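You operate a simulated robot arm through the tools that you are given. There is no shell and no other tool. Be economical: measure what you need, move in short steps, check, and stop when the job is done.

The job below is to be done with a simulated robot arm. You get a single attempt, and the scene is never put back.

JOB
Spray the suds off the pale green earpiece over the grid dish.
Fine: lay it on the middle of the grid; rinse bottle's nose over it; two strokes; bottle back.

It is judged by the outcome, as a careful person would: the job done as asked, and still so three seconds after it is handed in. It fails if anything else is knocked over, pushed out of place, dropped, spilled or broken.

ROBOT AND FRAMES
A 6-joint arm with a two-finger parallel gripper, fixed in place. Base frame: the origin is at the foot of the arm, x ahead of it, y to its left, z up; the work surface is at about z = 0. Units: m, rad, N and s.
With the tool pointing down near the work surface it reaches from about 0.14 to 0.58 m from the base axis. Its first joint turns from -1.152 to 1.152 rad. Payload 2.1 kg.
Tool frame: the origin (TCP) lies between the finger pads and is the grasp point; the fingertips stand 0.03 m ahead of it; z points along the fingers, y is the line along which they close. The gripper opens to 0.094 m. The fingers are 0.028 m wide and 0.01 m thick; the gripper's body (0.05 by 0.096 m) begins 0.055 m behind the TCP.
Orientation is that of the tool frame in the base frame, as a unit quaternion [w, x, y, z]. With the fingers straight down and closing along the base's y, the tool's x points along the base's -x, its y along +y and its z along -z.

CONTROLS
- The arm moves only by the tool jog_arm. Its argument "rows" is a list of rows, each a list of 7 numbers: the shift along the tool's x, y, z in m, then the turn, a rotation vector about the tool's x, y, z in rad, then the finger opening in m, from 0 to 0.094. In form: [[x, y, z, wx, wy, wz, claw], ...]. A call has 1 to 10 rows; each row is the pose to reach, as a shift and turn from the pose commanded when the call began, along the tool's axes at that moment. Rows are played at 5 a second. More than 0.05 m and 0.15 rad between two rows, or a gripper value outside its range, and nothing of the call is played. Where a pose cannot be reached the arm comes as near as it can. A force on the tool above 40 N (or 10 N above the force at the start of the call, whichever is more), or a blocked arm, ends the call early, and 0.2 s more pass. Each finger travels about 0.072 m/s and halts on what it meets, pressing with about 44 N; the grip force reading is that of the motor and also rises with nothing between the fingers. The clock runs only during rows and for 0.2 s after the last one: add rows that repeat a pose to give the fingers time. The reply holds the time, the measured pose of the TCP, the force on the tool along the base axes, the opening and the grip force, in the units named above and with some noise.
- Cameras (640 x 400 px; columns grow to the right, rows downward): "scene" is fixed at [0.0655, -0.3732, 0.5063]; the picture's right is [0.70, -0.72, 0.00], its down [-0.26, -0.26, -0.93] and it looks along [0.67, 0.65, -0.37] (base axes); focal length 230 px, centre (320, 200). "wrist" rides on the gripper at [-0.037, 0, -0.058] in the tool frame; the picture's right is [0.00, -1.00, 0.00], its down [0.97, 0.00, -0.24] and it looks along [0.24, 0.00, 0.97] (tool axes); focal length 218 px, centre (320, 200). There is no depth. A picture from a camera that has moved, and an enlarged one, comes with that camera's place and axes in the base frame and with its lens.
- capture(camera): a new picture of that camera. It takes no simulated time.
- close_up(camera, box): a new picture of the part [left, top, right, bottom] of that camera's present view, enlarged. It takes no simulated time.
- sign_off(): hands the job in; it is judged then, once.

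Go step by step. Nothing tells you positions but the pictures and the camera data: compare them with the known pose of the tool, close in by small moves and look again before you grip or let go. The budget is 120 turns and 64 pictures, counting those below and the enlarged ones. Unless the task says otherwise, let go and move clear before handing in, and close with one line.

The tools are called as name(argument=value, ...) on one line, values as JSON. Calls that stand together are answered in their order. jog_arm: Moves the arm, as the interface text tells. Its arguments: {"type":"object","properties":{"rows":{"type":"array","items":{"type":"array","items":{"type":"number"}}}},"required":["rows"]} The other tools are called the same way: capture (camera) takes a picture; close_up (camera, box) takes an enlarged picture of a part of a camera's view; sign_off () hands the job in.

At the start:

```text
clock: 0.0
tool_pos: [0.2844, 0.0176, 0.4298]
orientation: [0.0, -0.001, 1.0, 0.0]
contact_force: [-1.5, -0.2, -0.6]
opening: 0.0937
gripper_force: 0.1
```

scene: 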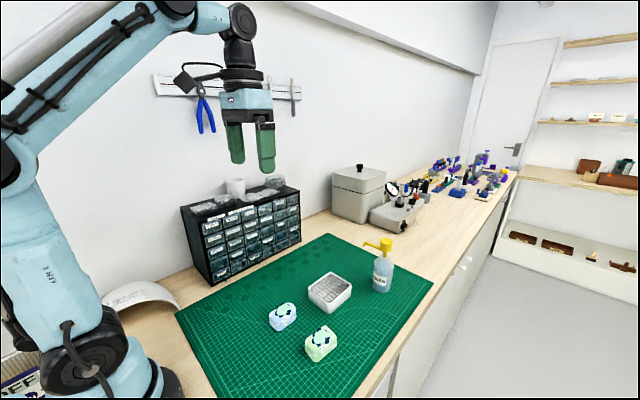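
wrist: 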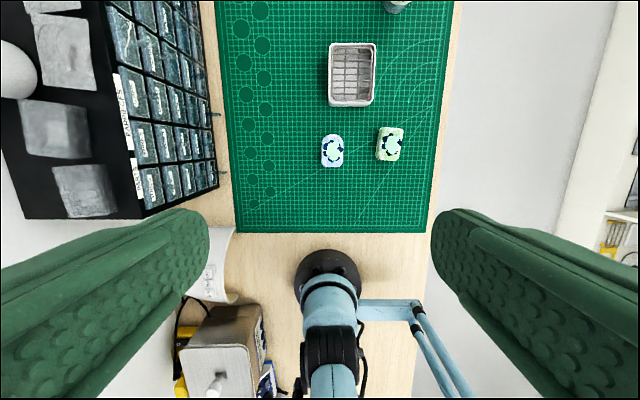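

I see two similar earpieces with suds (green at about (0.325,-0.128), bluish at (0.313,-0.01)), the grid dish at about (0.455,-0.045), and a pump bottle far out near (0.59,-0.13). I'll look closer before moving.

close_up(camera="scene", box=[250, 220, 430, 370])

close_up(camera="wrist", box=[300, 0, 440, 180])

```text
2.67 times, centred on (340, 295) of scene
camera zoom: at [0.0655, -0.3732, 0.5063], right [0.7, -0.72, 0.0], down [-0.26, -0.26, -0.93], along [0.67, 0.65, -0.37], focal length 612 px, centre (267, -53)
```

zoom: 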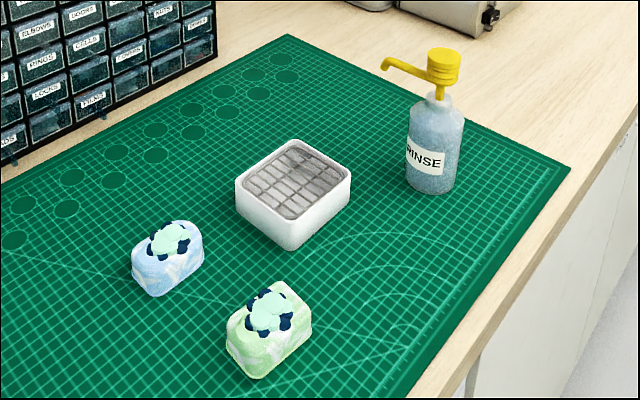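

```text
2.22 times, centred on (370, 90) of wrist
camera zoom: at [0.3209, 0.019, 0.4866], right [0.0, -1.0, 0.0], down [-0.97, 0.0, 0.24], along [-0.24, 0.0, -0.97], focal length 485 px, centre (209, 444)
```

zoom: 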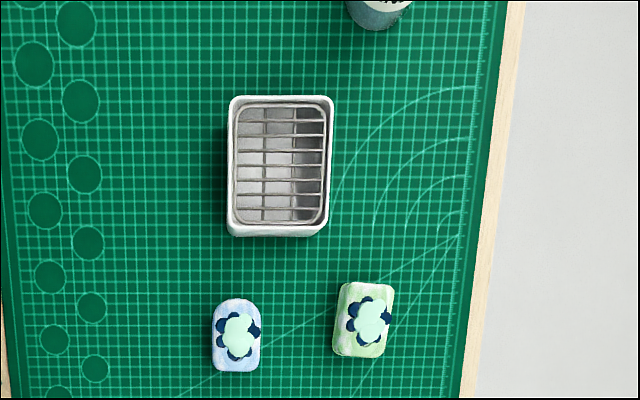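

The bottle is about 6 cm wide at (0.594,-0.125), and its nose points roughly toward -x+y at z≈0.145. I'll move above the green earpiece first and look.

jog_arm(rows=[[-0.002, -0.024, 0.033, 0, 0, 0, 0.094], [-0.004, -0.048, 0.067, 0, 0, 0, 0.094], [-0.006, -0.072, 0.1, 0, 0, 0, 0.094], [-0.008, -0.096, 0.133, 0, 0, 0, 0.094], [-0.01, -0.12, 0.167, 0, 0, 0, 0.094], [-0.012, -0.143, 0.2, 0, 0, 0, 0.094], [-0.012, -0.143, 0.2, 0, 0, 0, 0.094]])

capture(camera="wrist")

```text
clock: 1.6
tool_pos: [0.2983, -0.1245, 0.2292]
orientation: [0.001, 0.001, 1.0, 0.0]
contact_force: [0.6, -0.6, 0.4]
opening: 0.0943
gripper_force: 0.1
```

```text
59 pictures are left
camera wrist: at [0.3348, -0.1225, 0.2868], right [0.0, -1.0, 0.0], down [-0.97, 0.0, 0.24], along [-0.24, 0.0, -0.97], focal length 218 px, centre (320, 200)
```

wrist: 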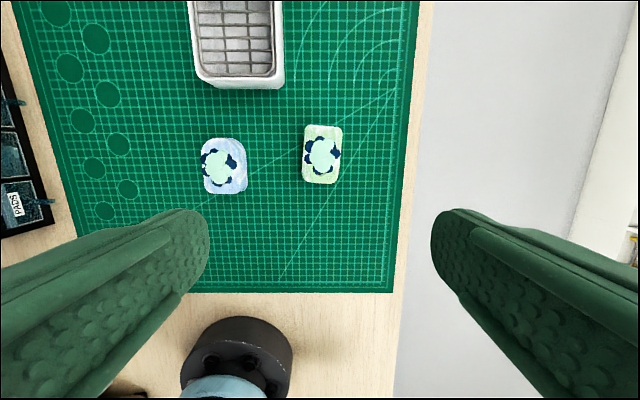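

The green piece is around (0.325,-0.125), roughly 4.6 cm wide. I'll zoom in to check its yaw and height.

close_up(camera="wrist", box=[270, 105, 380, 205])

close_up(camera="scene", box=[290, 310, 350, 370])

```text
4.00 times, centred on (325, 155) of wrist
camera zoom: at [0.3348, -0.1225, 0.2868], right [0.0, -1.0, 0.0], down [-0.97, 0.0, 0.24], along [-0.24, 0.0, -0.97], focal length 873 px, centre (300, 380)
```

zoom: 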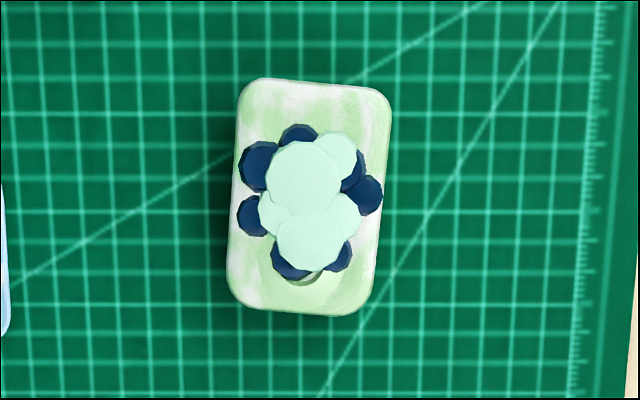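

```text
6.67 times, centred on (320, 340) of scene
camera zoom: at [0.0655, -0.3732, 0.5063], right [0.7, -0.72, 0.0], down [-0.26, -0.26, -0.93], along [0.67, 0.65, -0.37], focal length 1531 px, centre (320, -733)
```

zoom: 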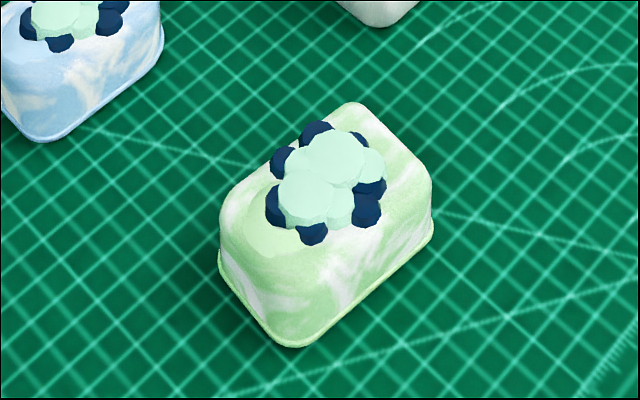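

It's yawed about -0.07 rad and about 4.3 cm wide. I'll descend partway above it, aligned, and check.

jog_arm(rows=[[-0.01, 0, 0.04, 0, 0, 0.03, 0.094], [-0.02, 0, 0.08, 0, 0, 0.07, 0.094], [-0.028, 0, 0.11, 0, 0, 0.07, 0.094], [-0.028, 0, 0.13, 0, 0, 0.07, 0.094], [-0.028, 0, 0.13, 0, 0, 0.07, 0.094]])

capture(camera="wrist")

close_up(camera="scene", box=[240, 240, 400, 390])

```text
clock: 2.8
tool_pos: [0.3247, -0.1248, 0.0979]
orientation: [0.001, 0.035, 0.999, 0.001]
contact_force: [-1.1, 1.1, -0.2]
opening: 0.0937
gripper_force: 0.0
```

```text
56 pictures are left
camera wrist: at [0.3607, -0.1261, 0.1567], right [-0.07, -1.0, 0.0], down [-0.97, 0.07, 0.24], along [-0.24, 0.02, -0.97], focal length 218 px, centre (320, 200)
```

wrist: 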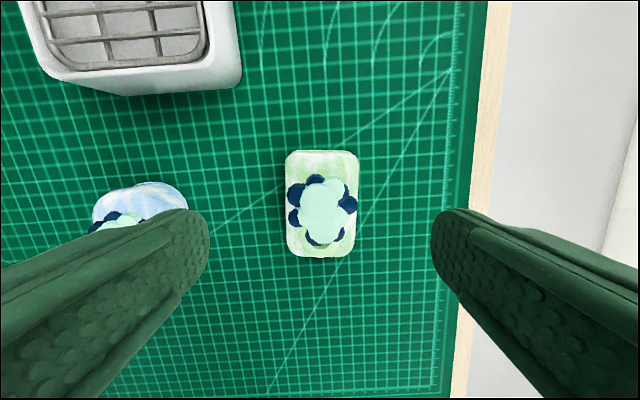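

```text
2.67 times, centred on (320, 315) of scene
camera zoom: at [0.0655, -0.3732, 0.5063], right [0.7, -0.72, 0.0], down [-0.26, -0.26, -0.93], along [0.67, 0.65, -0.37], focal length 612 px, centre (320, -107)
```

zoom: 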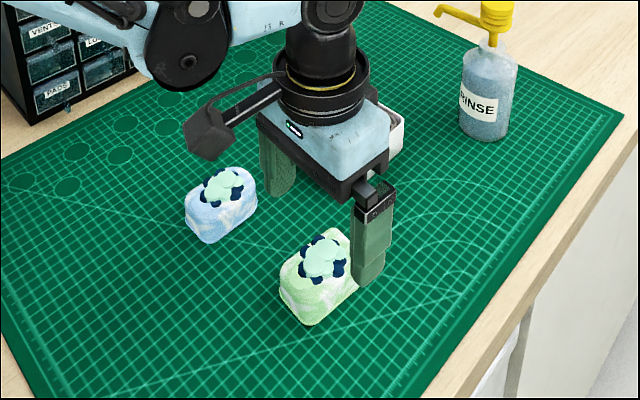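

Centred well. I'll descend and grip, keeping the fingertips just above the mat.

jog_arm(rows=[[-0.001, 0, 0.02, 0, 0, 0, 0.094], [-0.001, 0, 0.04, 0, 0, 0, 0.094], [-0.001, 0, 0.055, 0, 0, 0, 0.094], [-0.001, 0, 0.055, 0, 0, 0, 0.06], [-0.001, 0, 0.055, 0, 0, 0, 0.03], [-0.001, 0, 0.055, 0, 0, 0, 0.03], [-0.001, 0, 0.055, 0, 0, 0, 0.03], [-0.001, 0, 0.055, 0, 0, 0, 0.03]])

close_up(camera="scene", box=[260, 270, 380, 380])

```text
clock: 4.6
tool_pos: [0.3255, -0.1251, 0.0429]
orientation: [0.001, 0.035, 0.999, 0.001]
contact_force: [-0.1, 1.4, -0.2]
opening: 0.0431
gripper_force: 44.1
```

```text
3.64 times, centred on (320, 325) of scene
camera zoom: at [0.0655, -0.3732, 0.5063], right [0.7, -0.72, 0.0], down [-0.26, -0.26, -0.93], along [0.67, 0.65, -0.37], focal length 835 px, centre (320, -254)
```

zoom: 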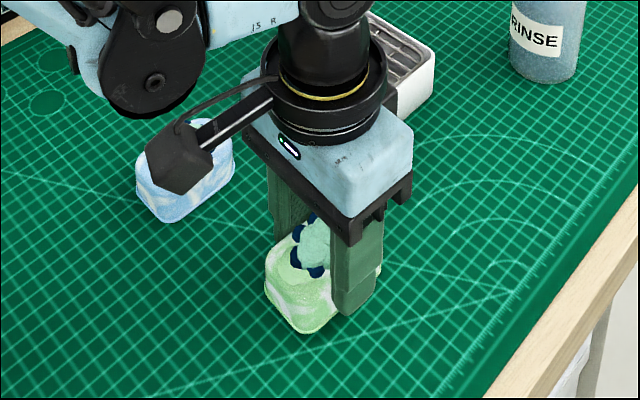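

Gripped at 4.3 cm. I'll lift straight up, square up the yaw and move near the dish to look.

jog_arm(rows=[[0, 0, -0.04, 0, 0, 0, 0.03], [0, 0, -0.08, 0, 0, 0, 0.03], [0, 0, -0.12, 0, 0, -0.03, 0.03], [-0.02, 0.03, -0.13, 0, 0, -0.07, 0.03], [-0.04, 0.06, -0.13, 0, 0, -0.07, 0.03], [-0.06, 0.08, -0.13, 0, 0, -0.07, 0.03], [-0.06, 0.08, -0.13, 0, 0, -0.07, 0.03]])

capture(camera="wrist")

capture(camera="scene")

```text
clock: 6.2
tool_pos: [0.3917, -0.0493, 0.1726]
orientation: [0.001, 0.0, 1.0, 0.0]
contact_force: [-0.3, -0.3, -0.1]
opening: 0.0299
gripper_force: 0.0
```

```text
53 pictures are left
camera wrist: at [0.4277, -0.0488, 0.2302], right [0.0, -1.0, 0.0], down [-0.97, 0.0, 0.24], along [-0.24, 0.0, -0.97], focal length 218 px, centre (320, 200)
```

wrist: 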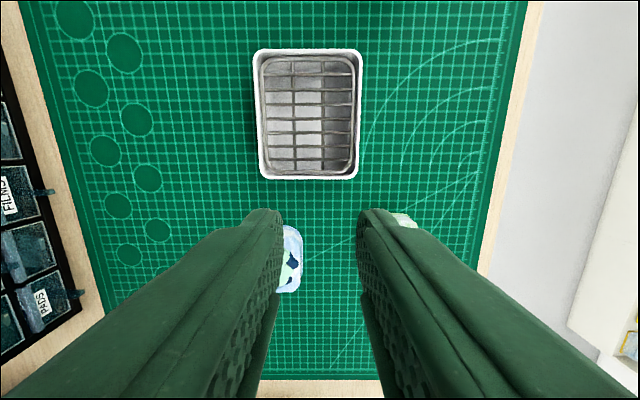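

```text
52 pictures are left
```

scene: 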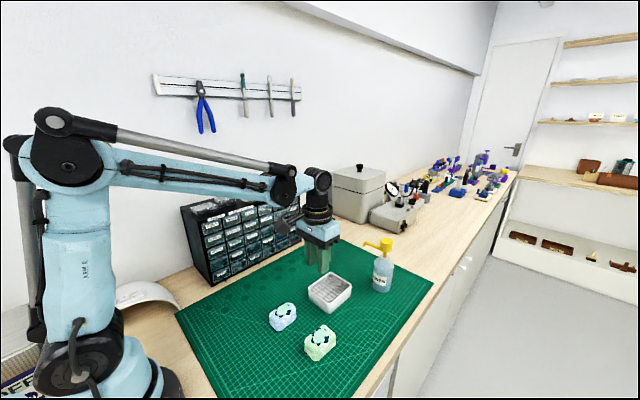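

The earpiece slipped out — it is still on the mat near where it was, upright. I'll go back above it, look and grip lower.

jog_arm(rows=[[0.02, -0.03, 0, 0, 0, 0, 0.06], [0.04, -0.055, 0.02, 0, 0, 0.03, 0.094], [0.06, -0.08, 0.04, 0, 0, 0.07, 0.094], [0.06, -0.08, 0.06, 0, 0, 0.07, 0.094], [0.06, -0.08, 0.07, 0, 0, 0.07, 0.094], [0.06, -0.08, 0.07, 0, 0, 0.07, 0.094]])

capture(camera="wrist")

close_up(camera="scene", box=[280, 300, 360, 370])

```text
clock: 7.6
tool_pos: [0.3301, -0.1301, 0.104]
orientation: [0.002, 0.035, 0.999, 0.0]
contact_force: [-0.5, -0.1, -0.4]
opening: 0.0942
gripper_force: 0.0
```

```text
51 pictures are left
camera wrist: at [0.3668, -0.1309, 0.1611], right [-0.07, -1.0, 0.0], down [-0.97, 0.07, 0.24], along [-0.24, 0.02, -0.97], focal length 218 px, centre (320, 200)
```

wrist: 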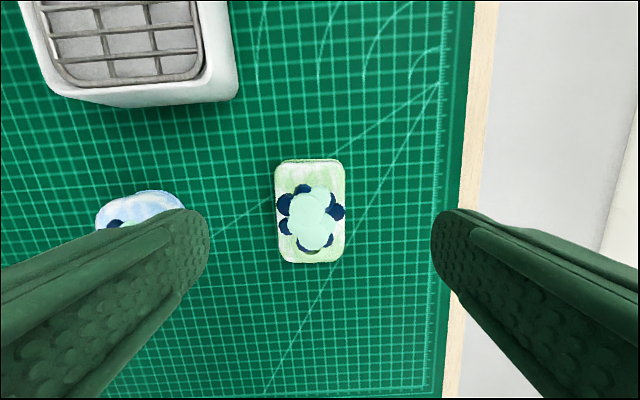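

```text
5.71 times, centred on (320, 335) of scene
camera zoom: at [0.0655, -0.3732, 0.5063], right [0.7, -0.72, 0.0], down [-0.26, -0.26, -0.93], along [0.67, 0.65, -0.37], focal length 1312 px, centre (320, -571)
```

zoom: 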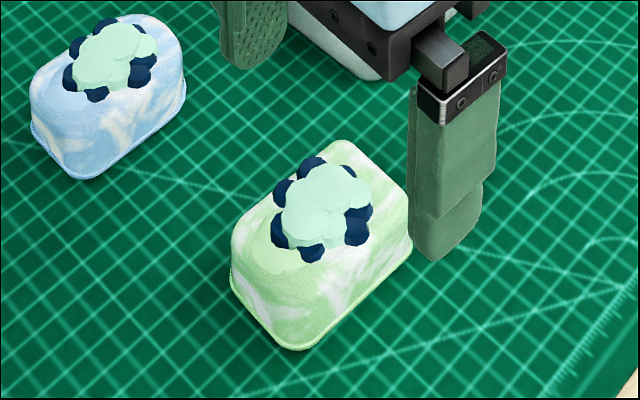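

The earpiece is intact, about 6 mm off the tool centre. I'll shift, go lower this time, grip, and lift slowly by a little.

jog_arm(rows=[[0.004, 0.006, 0.03, 0, 0, 0, 0.094], [0.004, 0.006, 0.06, 0, 0, 0, 0.094], [0.004, 0.006, 0.071, 0, 0, 0, 0.094], [0.004, 0.006, 0.071, 0, 0, 0, 0.06], [0.004, 0.006, 0.071, 0, 0, 0, 0.02], [0.004, 0.006, 0.071, 0, 0, 0, 0.02], [0.004, 0.006, 0.071, 0, 0, 0, 0.02], [0.004, 0.006, 0.071, 0, 0, 0, 0.02]])

jog_arm(rows=[[0, 0, -0.005, 0, 0, 0, 0.02], [0, 0, -0.01, 0, 0, 0, 0.02], [0, 0, -0.015, 0, 0, 0, 0.02], [0, 0, -0.02, 0, 0, 0, 0.02]])

close_up(camera="scene", box=[270, 280, 370, 370])

```text
clock: 9.4
tool_pos: [0.3278, -0.1237, 0.0335]
orientation: [0.001, 0.034, 0.999, -0.001]
contact_force: [-0.8, -4.6, 17.5]
opening: 0.0478
gripper_force: 44.3
```

```text
clock: 10.4
tool_pos: [0.3282, -0.1236, 0.0533]
orientation: [0.001, 0.035, 0.999, 0.001]
contact_force: [-0.2, -0.3, -0.5]
opening: 0.0475
gripper_force: 44.2
```

```text
4.44 times, centred on (320, 325) of scene
camera zoom: at [0.0655, -0.3732, 0.5063], right [0.7, -0.72, 0.0], down [-0.26, -0.26, -0.93], along [0.67, 0.65, -0.37], focal length 1021 px, centre (320, -356)
```

zoom: 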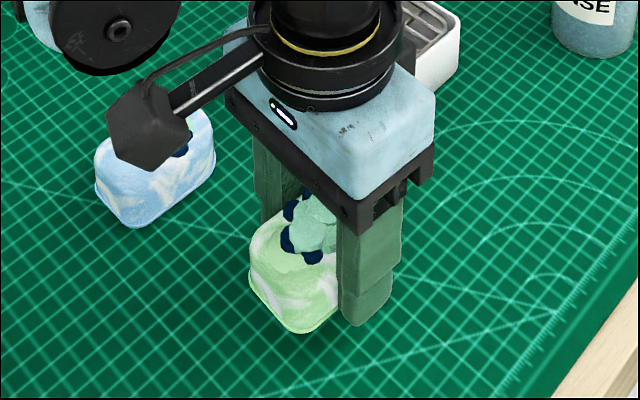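

It's held now, with the opening steady at 4.75 cm. I'll continue lifting gently and check for slip.

jog_arm(rows=[[0, 0, -0.01, 0, 0, 0, 0.02], [0, 0, -0.02, 0, 0, 0, 0.02], [0, 0, -0.03, 0, 0, 0, 0.02], [0, 0, -0.04, 0, 0, 0, 0.02], [0, 0, -0.05, 0, 0, 0, 0.02], [0, 0, -0.055, 0, 0, 0, 0.02]])

close_up(camera="scene", box=[260, 240, 380, 360])

```text
clock: 11.8
tool_pos: [0.3278, -0.1242, 0.1091]
orientation: [0.001, 0.034, 0.999, 0.0]
contact_force: [0.1, 0.2, -0.6]
opening: 0.0477
gripper_force: 44.5
```

```text
3.33 times, centred on (320, 300) of scene
camera zoom: at [0.0655, -0.3732, 0.5063], right [0.7, -0.72, 0.0], down [-0.26, -0.26, -0.93], along [0.67, 0.65, -0.37], focal length 766 px, centre (320, -133)
```

zoom: 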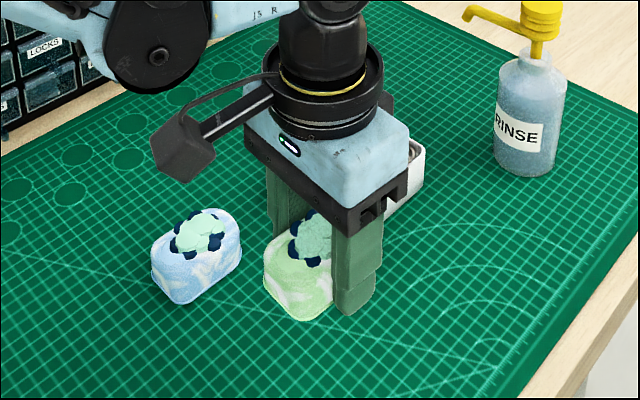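

Held firmly. Now carrying it to above the dish centre (~0.450,-0.039).

jog_arm(rows=[[0, 0, -0.015, 0, 0, 0, 0.02], [0, 0, -0.03, 0, 0, 0, 0.02], [-0.02, 0.015, -0.03, 0, 0, -0.01, 0.02], [-0.04, 0.03, -0.03, 0, 0, -0.02, 0.02], [-0.06, 0.048, -0.03, 0, 0, -0.03, 0.02], [-0.08, 0.064, -0.03, 0, 0, -0.045, 0.02], [-0.1, 0.08, -0.03, 0, 0, -0.06, 0.02], [-0.116, 0.0935, -0.03, 0, 0, -0.07, 0.02], [-0.116, 0.0935, -0.03, 0, 0, -0.07, 0.02]])

capture(camera="wrist")

close_up(camera="scene", box=[270, 210, 410, 330])

```text
clock: 13.8
tool_pos: [0.4499, -0.0368, 0.1377]
orientation: [0.001, 0.001, 1.0, 0.0]
contact_force: [-0.3, -0.6, -0.5]
opening: 0.0476
gripper_force: 44.6
```

```text
47 pictures are left
camera wrist: at [0.4866, -0.0362, 0.1955], right [0.0, -1.0, 0.0], down [-0.97, 0.0, 0.24], along [-0.24, 0.0, -0.97], focal length 218 px, centre (320, 200)
```

wrist: 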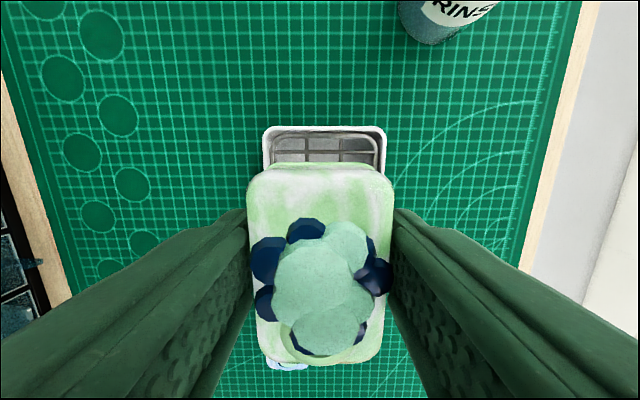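

```text
3.33 times, centred on (340, 270) of scene
camera zoom: at [0.0655, -0.3732, 0.5063], right [0.7, -0.72, 0.0], down [-0.26, -0.26, -0.93], along [0.67, 0.65, -0.37], focal length 766 px, centre (253, -33)
```

zoom: 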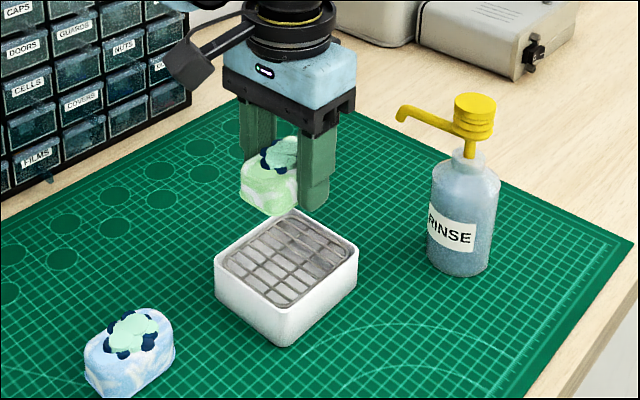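

Aligned within 2 mm. I'll lower slowly toward the grid, and look from the side before the last bit.

jog_arm(rows=[[0, -0.002, 0.015, 0, 0, 0, 0.02], [-0.001, -0.002, 0.03, 0, 0, 0, 0.02], [-0.001, -0.002, 0.045, 0, 0, 0, 0.02], [-0.001, -0.002, 0.06, 0, 0, 0, 0.02], [-0.001, -0.002, 0.06, 0, 0, 0, 0.02]])

close_up(camera="scene", box=[290, 250, 370, 320])

capture(camera="wrist")

```text
clock: 15.0
tool_pos: [0.4504, -0.0393, 0.0764]
orientation: [0.002, 0.001, 1.0, 0.0]
contact_force: [0.1, 0.3, -1.2]
opening: 0.0476
gripper_force: 44.1
```

```text
5.71 times, centred on (330, 285) of scene
camera zoom: at [0.0655, -0.3732, 0.5063], right [0.7, -0.72, 0.0], down [-0.26, -0.26, -0.93], along [0.67, 0.65, -0.37], focal length 1312 px, centre (263, -286)
```

zoom: 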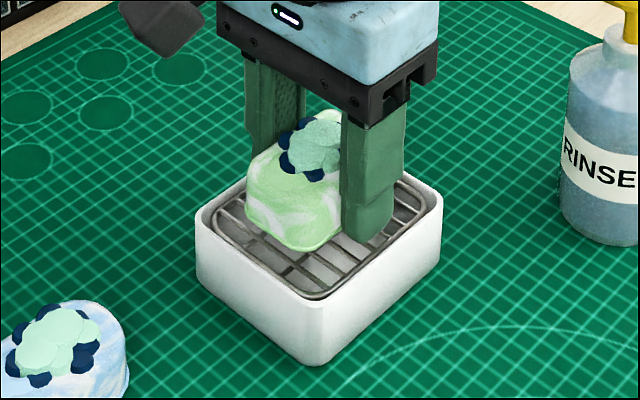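

```text
44 pictures are left
camera wrist: at [0.4867, -0.0393, 0.1346], right [0.0, -1.0, 0.0], down [-0.97, 0.0, 0.24], along [-0.24, 0.0, -0.97], focal length 218 px, centre (320, 200)
```

wrist: 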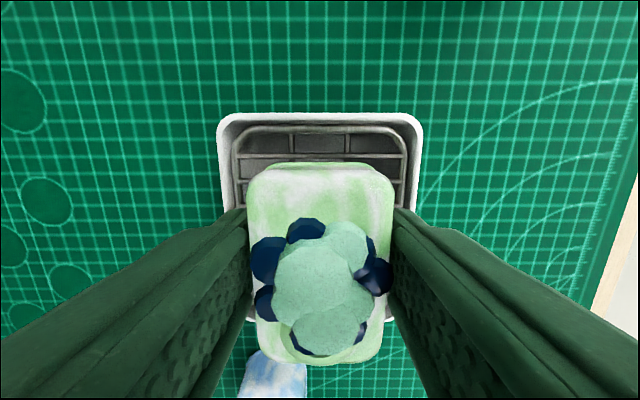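

Centred over the grid. Lowering the last ~1.5 cm in small steps, watching force.

jog_arm(rows=[[0, 0, 0.004, 0, 0, 0, 0.02], [0, 0, 0.008, 0, 0, 0, 0.02], [0, 0, 0.011, 0, 0, 0, 0.02], [0, 0, 0.011, 0, 0, 0, 0.02]])

close_up(camera="scene", box=[290, 250, 370, 320])

```text
clock: 15.8
tool_pos: [0.4507, -0.0402, 0.0717]
orientation: [0.0, 0.0, 1.0, 0.0]
contact_force: [-0.6, -0.1, 12.1]
opening: 0.0473
gripper_force: 44.0
stopped in row 3: the force on the tool passed its limit (the readings are from after the stop); the commanded pose is now the measured one
```

```text
5.71 times, centred on (330, 285) of scene
camera zoom: at [0.0654, -0.3732, 0.5064], right [0.7, -0.72, 0.0], down [-0.26, -0.26, -0.93], along [0.67, 0.65, -0.37], focal length 1312 px, centre (263, -286)
```

zoom: 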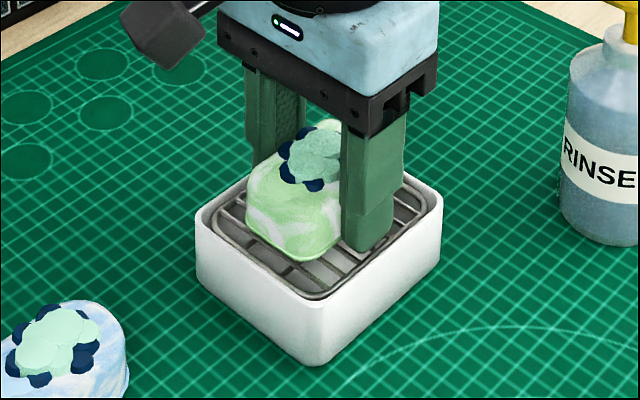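

Contact with the grid. I'll release with a small opening (staying clear of the dish walls) and rise.

jog_arm(rows=[[0, 0, 0, 0, 0, 0, 0.047], [0, 0, 0, 0, 0, 0, 0.052], [0, 0, 0, 0, 0, 0, 0.058], [0, 0, 0, 0, 0, 0, 0.058], [0, 0, -0.02, 0, 0, 0, 0.06], [0, 0, -0.04, 0, 0, 0, 0.06], [0, 0, -0.07, 0, 0, 0, 0.06], [0, 0, -0.1, 0, 0, 0, 0.06], [0, 0, -0.1, 0, 0, 0, 0.06]])

close_up(camera="scene", box=[290, 250, 370, 320])

capture(camera="wrist")

```text
clock: 17.8
tool_pos: [0.4503, -0.0399, 0.1689]
orientation: [0.0, 0.0, 1.0, 0.001]
contact_force: [0.6, -0.2, 0.0]
opening: 0.06
gripper_force: 0.0
```

```text
5.71 times, centred on (330, 285) of scene
camera zoom: at [0.0655, -0.3732, 0.5063], right [0.7, -0.72, 0.0], down [-0.26, -0.26, -0.93], along [0.67, 0.65, -0.37], focal length 1312 px, centre (263, -286)
```

zoom: 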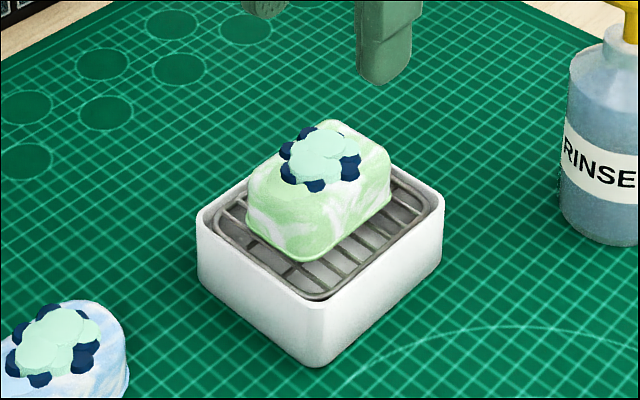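

```text
41 pictures are left
camera wrist: at [0.487, -0.0389, 0.2267], right [0.0, -1.0, 0.0], down [-0.97, 0.0, 0.24], along [-0.24, 0.0, -0.97], focal length 218 px, centre (320, 200)
```

wrist: 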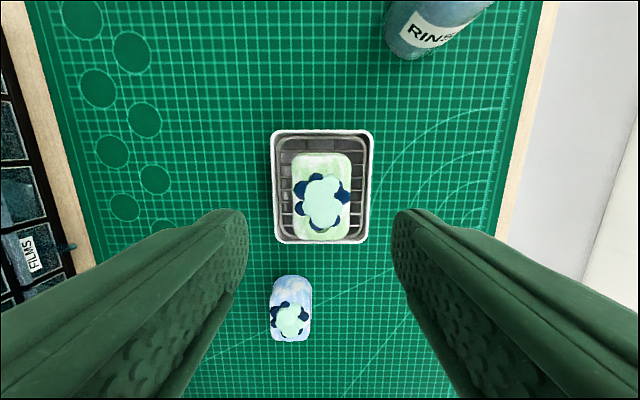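

The earpiece lies in the middle of the grid. Now I'll look at the bottle from above to measure its position and nose direction.

jog_arm(rows=[[0, -0.01, -0.04, 0, 0, 0, 0.06], [-0.005, -0.02, -0.08, 0, 0, 0, 0.06], [-0.01, -0.04, -0.12, 0, 0, 0, 0.06], [-0.02, -0.06, -0.15, 0, 0, 0, 0.06], [-0.03, -0.07, -0.16, 0, 0, 0, 0.06], [-0.04, -0.08, -0.16, 0, 0, 0, 0.06], [-0.04, -0.08, -0.16, 0, 0, 0, 0.06]])

capture(camera="wrist")

close_up(camera="scene", box=[350, 225, 430, 305])

```text
clock: 19.4
tool_pos: [0.4779, -0.1133, 0.3233]
orientation: [0.001, 0.0, 1.0, 0.001]
contact_force: [0.4, 0.4, -0.5]
opening: 0.0599
gripper_force: 0.0
out of reach, approached as far as the arm can: row 5, 6, 7
```

```text
40 pictures are left
camera wrist: at [0.5148, -0.112, 0.3811], right [0.0, -1.0, 0.0], down [-0.97, 0.0, 0.24], along [-0.24, 0.0, -0.97], focal length 218 px, centre (320, 200)
```

wrist: 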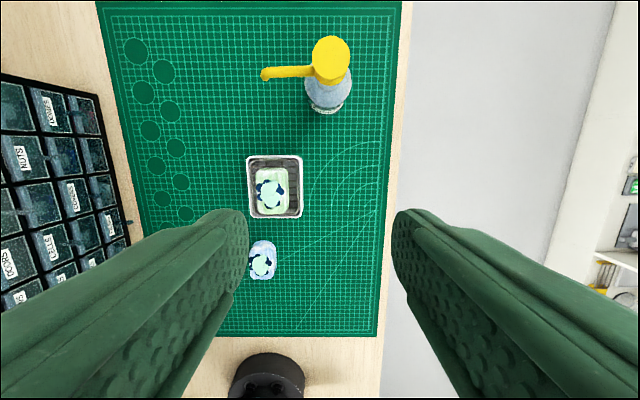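

```text
5.00 times, centred on (390, 265) of scene
camera zoom: at [0.0655, -0.3732, 0.5063], right [0.7, -0.72, 0.0], down [-0.26, -0.26, -0.93], along [0.67, 0.65, -0.37], focal length 1148 px, centre (-30, -125)
```

zoom: 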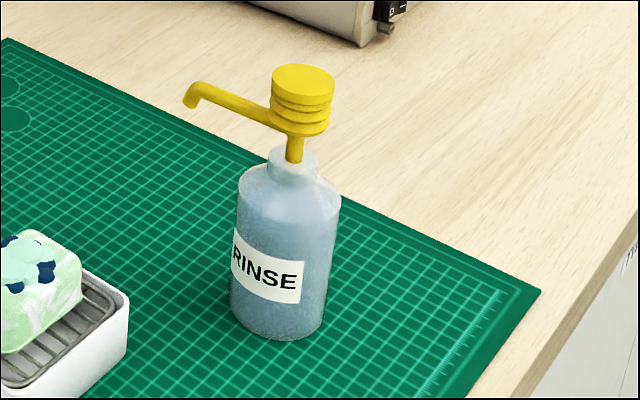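

The head top is near (0.591,-0.122,0.166), and the nose points nearly +y with a ~6.5 cm reach. To grasp so far out I need a more horizontal tool, so I'll inspect the wrist hardware first.

close_up(camera="scene", box=[230, 80, 430, 240])

```text
2.50 times, centred on (330, 160) of scene
camera zoom: at [0.0655, -0.3732, 0.5063], right [0.7, -0.72, 0.0], down [-0.26, -0.26, -0.93], along [0.67, 0.65, -0.37], focal length 574 px, centre (295, 300)
```

zoom: 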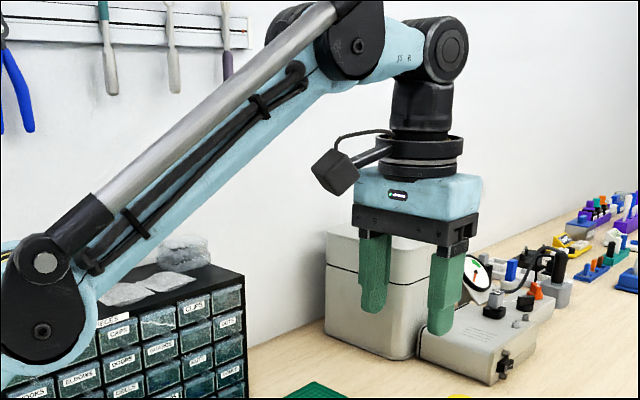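

The wrist bracket sits on the tool's +x side, so a 50° tilt gives room for both the bracket and the palm. I'll back off to a safe spot then tilt.

jog_arm(rows=[[0.02, 0, 0.03, 0, 0, 0, 0.085], [0.05, 0, 0.06, 0, 0, 0, 0.085], [0.07, 0, 0.08, 0, 0, 0, 0.085], [0.07, 0, 0.08, 0, 0, 0, 0.085]])

jog_arm(rows=[[0, 0, 0, 0, -0.145, 0, 0.085], [0, 0, 0, 0, -0.29, 0, 0.085], [0, 0, 0, 0, -0.435, 0, 0.085], [0, 0, 0, 0, -0.58, 0, 0.085], [0, 0, 0, 0, -0.725, 0, 0.085], [0, 0, 0, 0, -0.87, 0, 0.085], [0, 0, 0, 0, -0.87, 0, 0.085]])

capture(camera="wrist")

capture(camera="scene")

```text
clock: 20.4
tool_pos: [0.4089, -0.1142, 0.243]
orientation: [-0.001, 0.001, 1.0, 0.001]
contact_force: [-0.4, -1.1, 0.0]
opening: 0.085
gripper_force: 0.0
```

```text
clock: 21.9
tool_pos: [0.408, -0.1128, 0.2442]
orientation: [0.422, 0.0, 0.907, 0.0]
contact_force: [0.4, -0.5, 0.2]
opening: 0.085
gripper_force: 0.1
```

```text
37 pictures are left
camera wrist: at [0.3863, -0.1129, 0.309], right [0.0, -1.0, 0.0], down [-0.81, 0.0, -0.59], along [0.59, 0.0, -0.81], focal length 218 px, centre (320, 200)
```

wrist: 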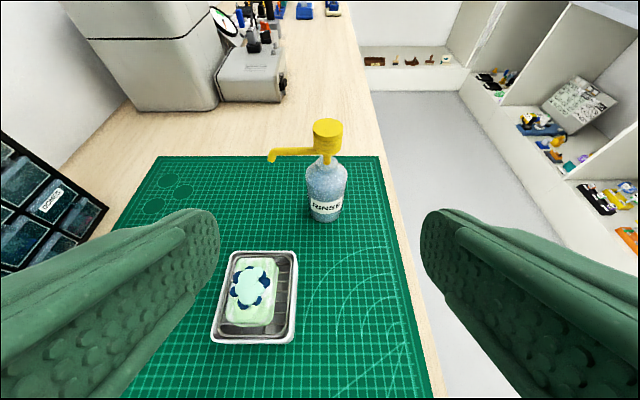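

```text
36 pictures are left
```

scene: 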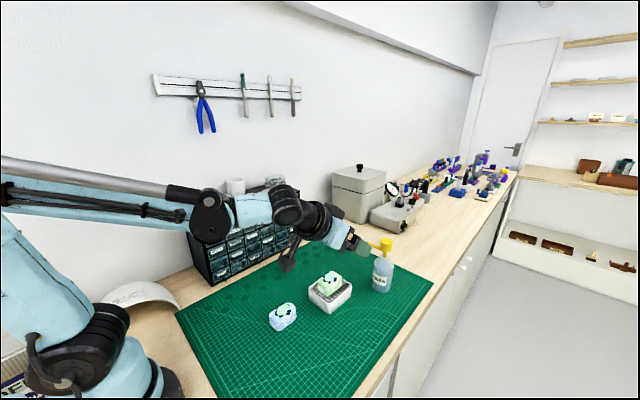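

Tilt worked. A zoom to pin down the bottle axis and the gap geometry.

close_up(camera="wrist", box=[255, 105, 375, 230])

```text
3.20 times, centred on (315, 168) of wrist
camera zoom: at [0.3863, -0.1129, 0.309], right [0.0, -1.0, 0.0], down [-0.81, 0.0, -0.59], along [0.59, 0.0, -0.81], focal length 698 px, centre (336, 304)
```

zoom: 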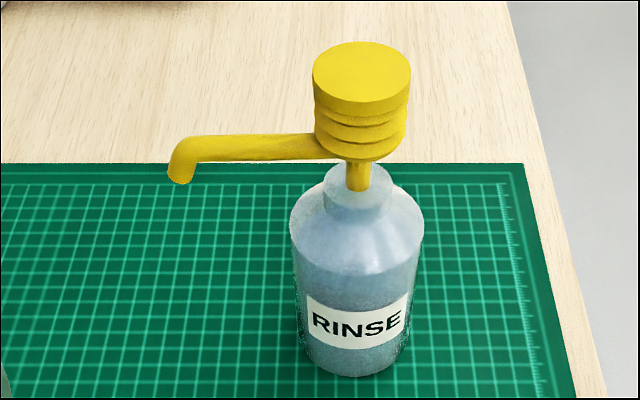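

Bottle axis ≈ (0.591,-0.122), radius ≈3 cm, nose reach ≈6.8 cm. I'll approach along the tool axis, first part way.

jog_arm(rows=[[0.008, -0.004, 0.04, 0, 0, 0, 0.085], [0.0168, -0.0085, 0.08, 0, 0, 0, 0.085], [0.0168, -0.0085, 0.12, 0, 0, 0, 0.085], [0.0168, -0.0085, 0.15, 0, 0, 0, 0.085], [0.0168, -0.0085, 0.15, 0, 0, 0, 0.085]])

capture(camera="wrist")

close_up(camera="scene", box=[270, 190, 430, 330])

```text
clock: 23.1
tool_pos: [0.5108, -0.1214, 0.1342]
orientation: [0.421, 0.0, 0.907, 0.001]
contact_force: [-0.6, -0.1, -0.3]
opening: 0.0847
gripper_force: 0.0
```

```text
34 pictures are left
camera wrist: at [0.4899, -0.1204, 0.1996], right [0.0, -1.0, 0.0], down [-0.81, 0.0, -0.59], along [0.59, 0.0, -0.81], focal length 218 px, centre (320, 200)
```

wrist: 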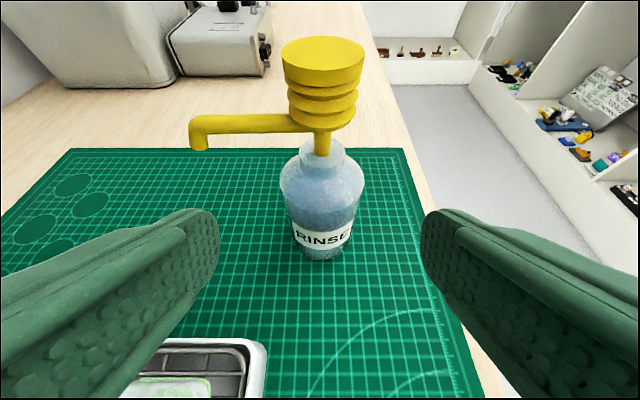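

```text
2.86 times, centred on (350, 260) of scene
camera zoom: at [0.0655, -0.3732, 0.5063], right [0.7, -0.72, 0.0], down [-0.26, -0.26, -0.93], along [0.67, 0.65, -0.37], focal length 656 px, centre (234, 29)
```

zoom: 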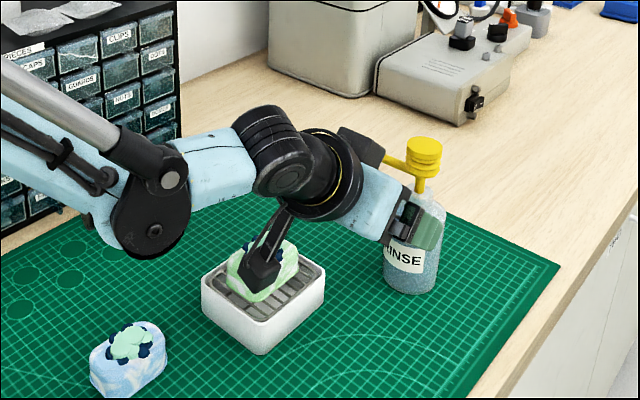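

The wrist camera body would come close to the pump head at this tilt, so I'll tilt further to 60° and grip nearer the fingertips.

jog_arm(rows=[[0.01, -0.0005, 0.001, 0, -0.09, 0, 0.085], [0.019, -0.0005, 0.002, 0, -0.178, 0, 0.085], [0.019, -0.0005, 0.002, 0, -0.178, 0, 0.085]])

jog_arm(rows=[[0, 0, 0.02, 0, 0, 0, 0.085], [0, 0, 0.04, 0, 0, 0, 0.085], [0, 0, 0.05, 0, 0, 0, 0.085], [0, 0, 0.05, 0, 0, 0, 0.085]])

capture(camera="wrist")

close_up(camera="scene", box=[270, 190, 430, 330])

```text
clock: 23.9
tool_pos: [0.5003, -0.1234, 0.1178]
orientation: [0.5, 0.0, 0.866, 0.0]
contact_force: [0.6, 0.2, 0.4]
opening: 0.0848
gripper_force: 0.1
```

```text
clock: 24.9
tool_pos: [0.5444, -0.1219, 0.093]
orientation: [0.5, 0.0, 0.866, 0.0]
contact_force: [-0.3, -0.3, 0.9]
opening: 0.0851
gripper_force: 0.1
```

```text
32 pictures are left
camera wrist: at [0.5118, -0.1214, 0.153], right [0.0, -1.0, 0.0], down [-0.69, 0.0, -0.72], along [0.72, 0.0, -0.69], focal length 218 px, centre (320, 200)
```

wrist: 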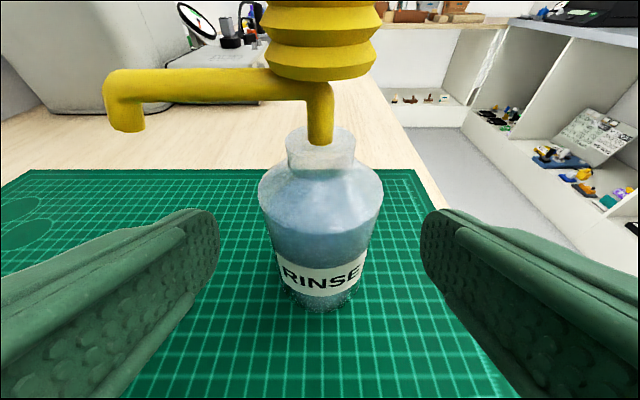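

```text
2.86 times, centred on (350, 260) of scene
camera zoom: at [0.0655, -0.3732, 0.5063], right [0.7, -0.72, 0.0], down [-0.26, -0.26, -0.93], along [0.67, 0.65, -0.37], focal length 656 px, centre (234, 29)
```

zoom: 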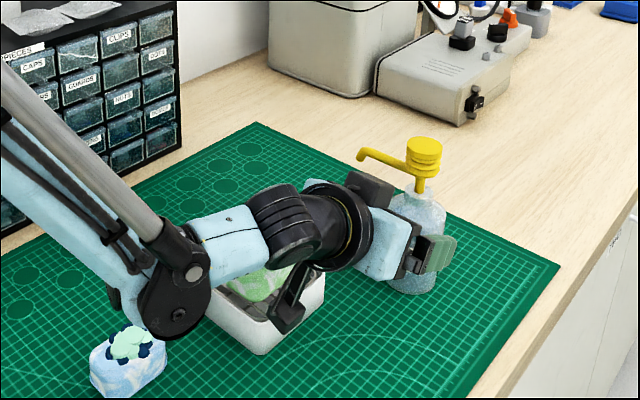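

Centred on the bottle. Before gripping, I'll test with an empty gripper whether the arm can reach the placement spot beside the dish in this tilt.

jog_arm(rows=[[0.0134, 0, -0.0232, 0, 0, 0, 0.085], [0.0268, -0.005, -0.0463, 0, 0, 0, 0.085], [0.0401, -0.01, -0.0695, 0, 0, 0, 0.085], [0.0535, -0.01, -0.0927, 0, 0, 0, 0.085], [0.0535, -0.01, -0.0927, 0, 0, 0, 0.085]])

capture(camera="scene")

capture(camera="wrist")

```text
clock: 26.1
tool_pos: [0.4349, -0.1308, 0.0945]
orientation: [0.5, 0.0, 0.866, 0.001]
contact_force: [0.1, -0.2, -0.3]
opening: 0.0851
gripper_force: 0.2
```

```text
30 pictures are left
```

scene: 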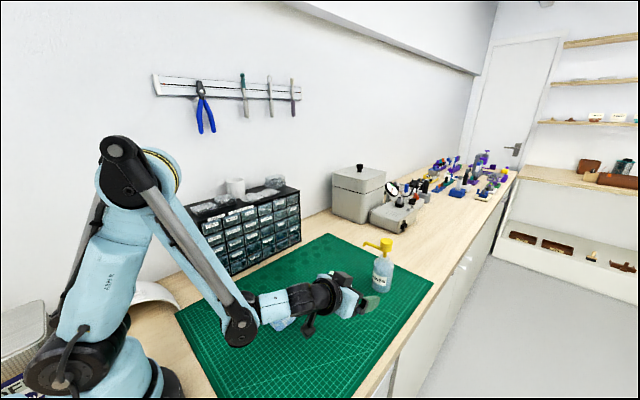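

```text
29 pictures are left
camera wrist: at [0.4034, -0.1308, 0.1545], right [0.0, -1.0, 0.0], down [-0.69, 0.0, -0.72], along [0.72, 0.0, -0.69], focal length 218 px, centre (320, 200)
```

wrist: 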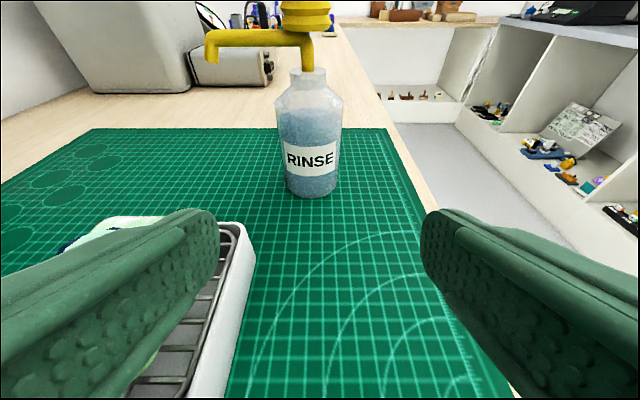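

The spot is reachable. Going back to the pre-grasp pose and then in to grip.

jog_arm(rows=[[-0.0134, 0.005, 0.0232, 0, 0, 0, 0.085], [-0.0268, 0.01, 0.0463, 0, 0, 0, 0.085], [-0.0401, 0.01, 0.0695, 0, 0, 0, 0.085], [-0.0535, 0.01, 0.0927, 0, 0, 0, 0.085], [-0.0535, 0.01, 0.108, 0, 0, 0, 0.085], [-0.0535, 0.01, 0.121, 0, 0, 0, 0.085], [-0.0535, 0.01, 0.132, 0, 0, 0, 0.085], [-0.0535, 0.01, 0.132, 0, 0, 0, 0.085]])

capture(camera="wrist")

close_up(camera="scene", box=[310, 210, 430, 320])

```text
clock: 27.9
tool_pos: [0.5773, -0.1221, 0.0732]
orientation: [0.5, 0.0, 0.866, 0.001]
contact_force: [0.4, 0.3, -0.1]
opening: 0.0851
gripper_force: 0.0
```

```text
28 pictures are left
camera wrist: at [0.5455, -0.1215, 0.1345], right [0.0, -1.0, 0.0], down [-0.69, 0.0, -0.72], along [0.72, 0.0, -0.69], focal length 218 px, centre (320, 200)
```

wrist: 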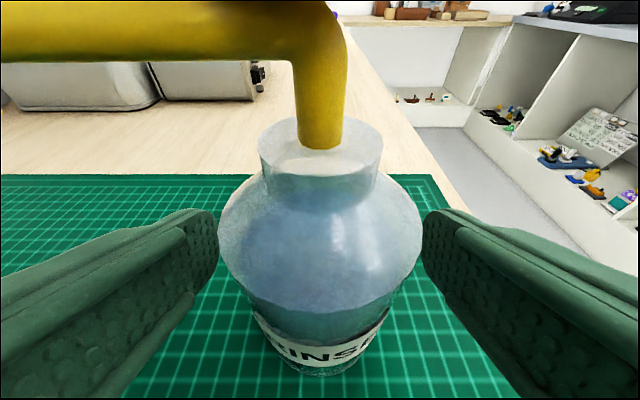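

```text
3.64 times, centred on (370, 265) of scene
camera zoom: at [0.0655, -0.3732, 0.5063], right [0.7, -0.72, 0.0], down [-0.26, -0.26, -0.93], along [0.67, 0.65, -0.37], focal length 835 px, centre (138, -36)
```

zoom: 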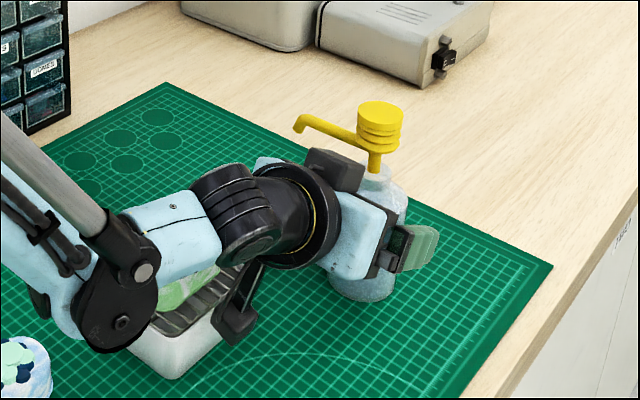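

Well centred with no contact. Closing on the bottle.

jog_arm(rows=[[0, 0, 0, 0, 0, 0, 0.07], [0, 0, 0, 0, 0, 0, 0.055], [0, 0, 0, 0, 0, 0, 0.045], [0, 0, 0, 0, 0, 0, 0.045], [0, 0, 0, 0, 0, 0, 0.045]])

jog_arm(rows=[[-0.0043, 0, -0.0025, 0, 0, 0, 0.045], [-0.0087, 0, -0.005, 0, 0, 0, 0.045], [-0.013, 0, -0.0075, 0, 0, 0, 0.045], [-0.0173, 0, -0.01, 0, 0, 0, 0.045], [-0.0173, 0, -0.01, 0, 0, 0, 0.045]])

capture(camera="wrist")

close_up(camera="scene", box=[310, 210, 430, 320])

```text
clock: 29.1
tool_pos: [0.5781, -0.1222, 0.0749]
orientation: [0.5, 0.001, 0.866, 0.0]
contact_force: [0.5, -0.2, -1.4]
opening: 0.0595
gripper_force: 43.7
```

```text
clock: 30.4
tool_pos: [0.5777, -0.1223, 0.0947]
orientation: [0.499, 0.0, 0.866, 0.0]
contact_force: [0.5, -0.1, -2.9]
opening: 0.0596
gripper_force: 43.4
```

```text
26 pictures are left
camera wrist: at [0.5453, -0.1209, 0.1548], right [0.0, -1.0, 0.0], down [-0.69, 0.0, -0.72], along [0.72, 0.0, -0.69], focal length 218 px, centre (320, 200)
```

wrist: 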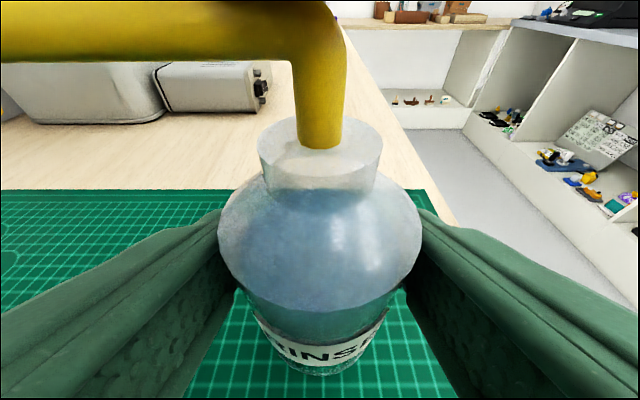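

```text
3.64 times, centred on (370, 265) of scene
camera zoom: at [0.0655, -0.3732, 0.5063], right [0.7, -0.72, 0.0], down [-0.26, -0.26, -0.93], along [0.67, 0.65, -0.37], focal length 835 px, centre (138, -36)
```

zoom: 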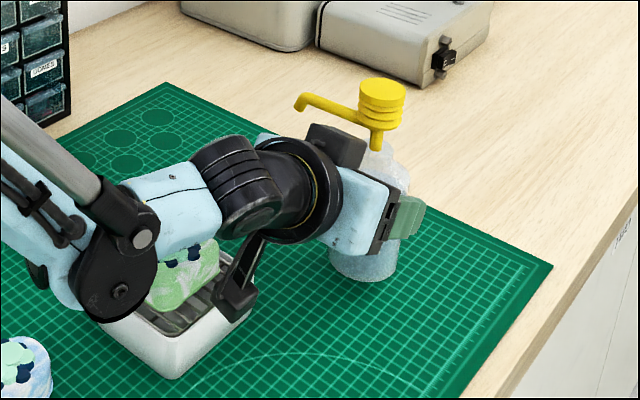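

The bottle is lifted cleanly by 2 cm. Moving it straight back (-x) to beside the dish at the same height.

jog_arm(rows=[[0.0087, 0, -0.015, 0, 0, 0, 0.045], [0.0174, -0.001, -0.03, 0, 0, 0, 0.045], [0.0261, -0.002, -0.0452, 0, 0, 0, 0.045], [0.0348, -0.002, -0.0602, 0, 0, 0, 0.045], [0.0434, -0.002, -0.0753, 0, 0, 0, 0.045], [0.0521, -0.002, -0.0903, 0, 0, 0, 0.045], [0.0608, -0.002, -0.1054, 0, 0, 0, 0.045], [0.0695, -0.002, -0.1204, 0, 0, 0, 0.045], [0.0695, -0.002, -0.1204, 0, 0, 0, 0.045]])

capture(camera="wrist")

close_up(camera="scene", box=[270, 220, 390, 330])

```text
clock: 32.4
tool_pos: [0.4392, -0.1234, 0.0935]
orientation: [0.5, 0.0, 0.866, 0.001]
contact_force: [-0.6, -0.7, -2.3]
opening: 0.0595
gripper_force: 44.2
```

```text
24 pictures are left
camera wrist: at [0.406, -0.1232, 0.1539], right [0.0, -1.0, 0.0], down [-0.69, 0.0, -0.72], along [0.72, 0.0, -0.69], focal length 218 px, centre (320, 200)
```

wrist: 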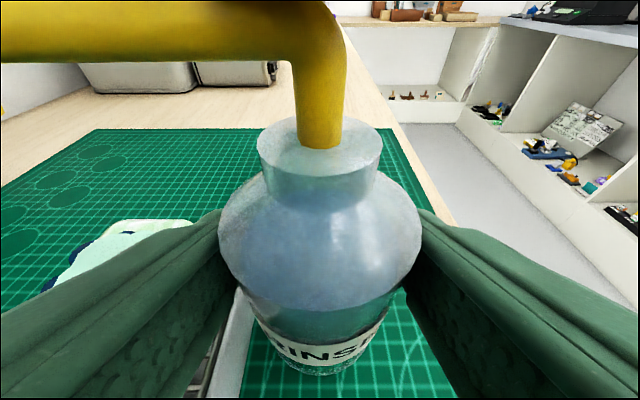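

```text
3.64 times, centred on (330, 275) of scene
camera zoom: at [0.0655, -0.3732, 0.5063], right [0.7, -0.72, 0.0], down [-0.26, -0.26, -0.93], along [0.67, 0.65, -0.37], focal length 835 px, centre (284, -73)
```

zoom: 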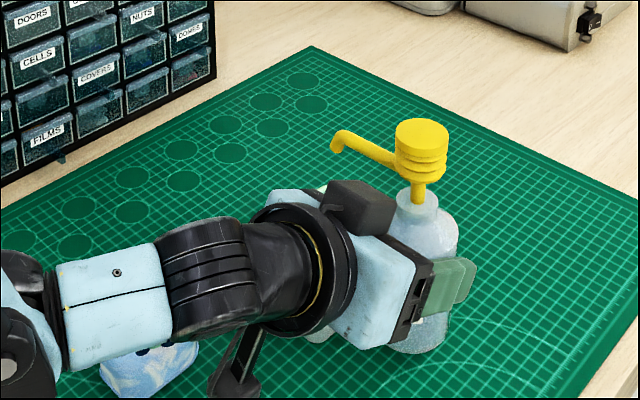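

In position beside the dish. A close look at the gap between bottle bottom and dish wall before lowering.

close_up(camera="wrist", box=[180, 250, 400, 400])

```text
2.67 times, centred on (290, 325) of wrist
camera zoom: at [0.406, -0.1232, 0.1539], right [0.0, -1.0, 0.0], down [-0.69, 0.0, -0.72], along [0.72, 0.0, -0.69], focal length 582 px, centre (400, -133)
```

zoom: 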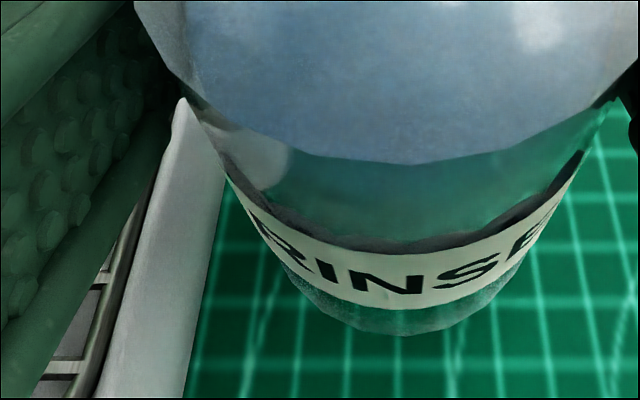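

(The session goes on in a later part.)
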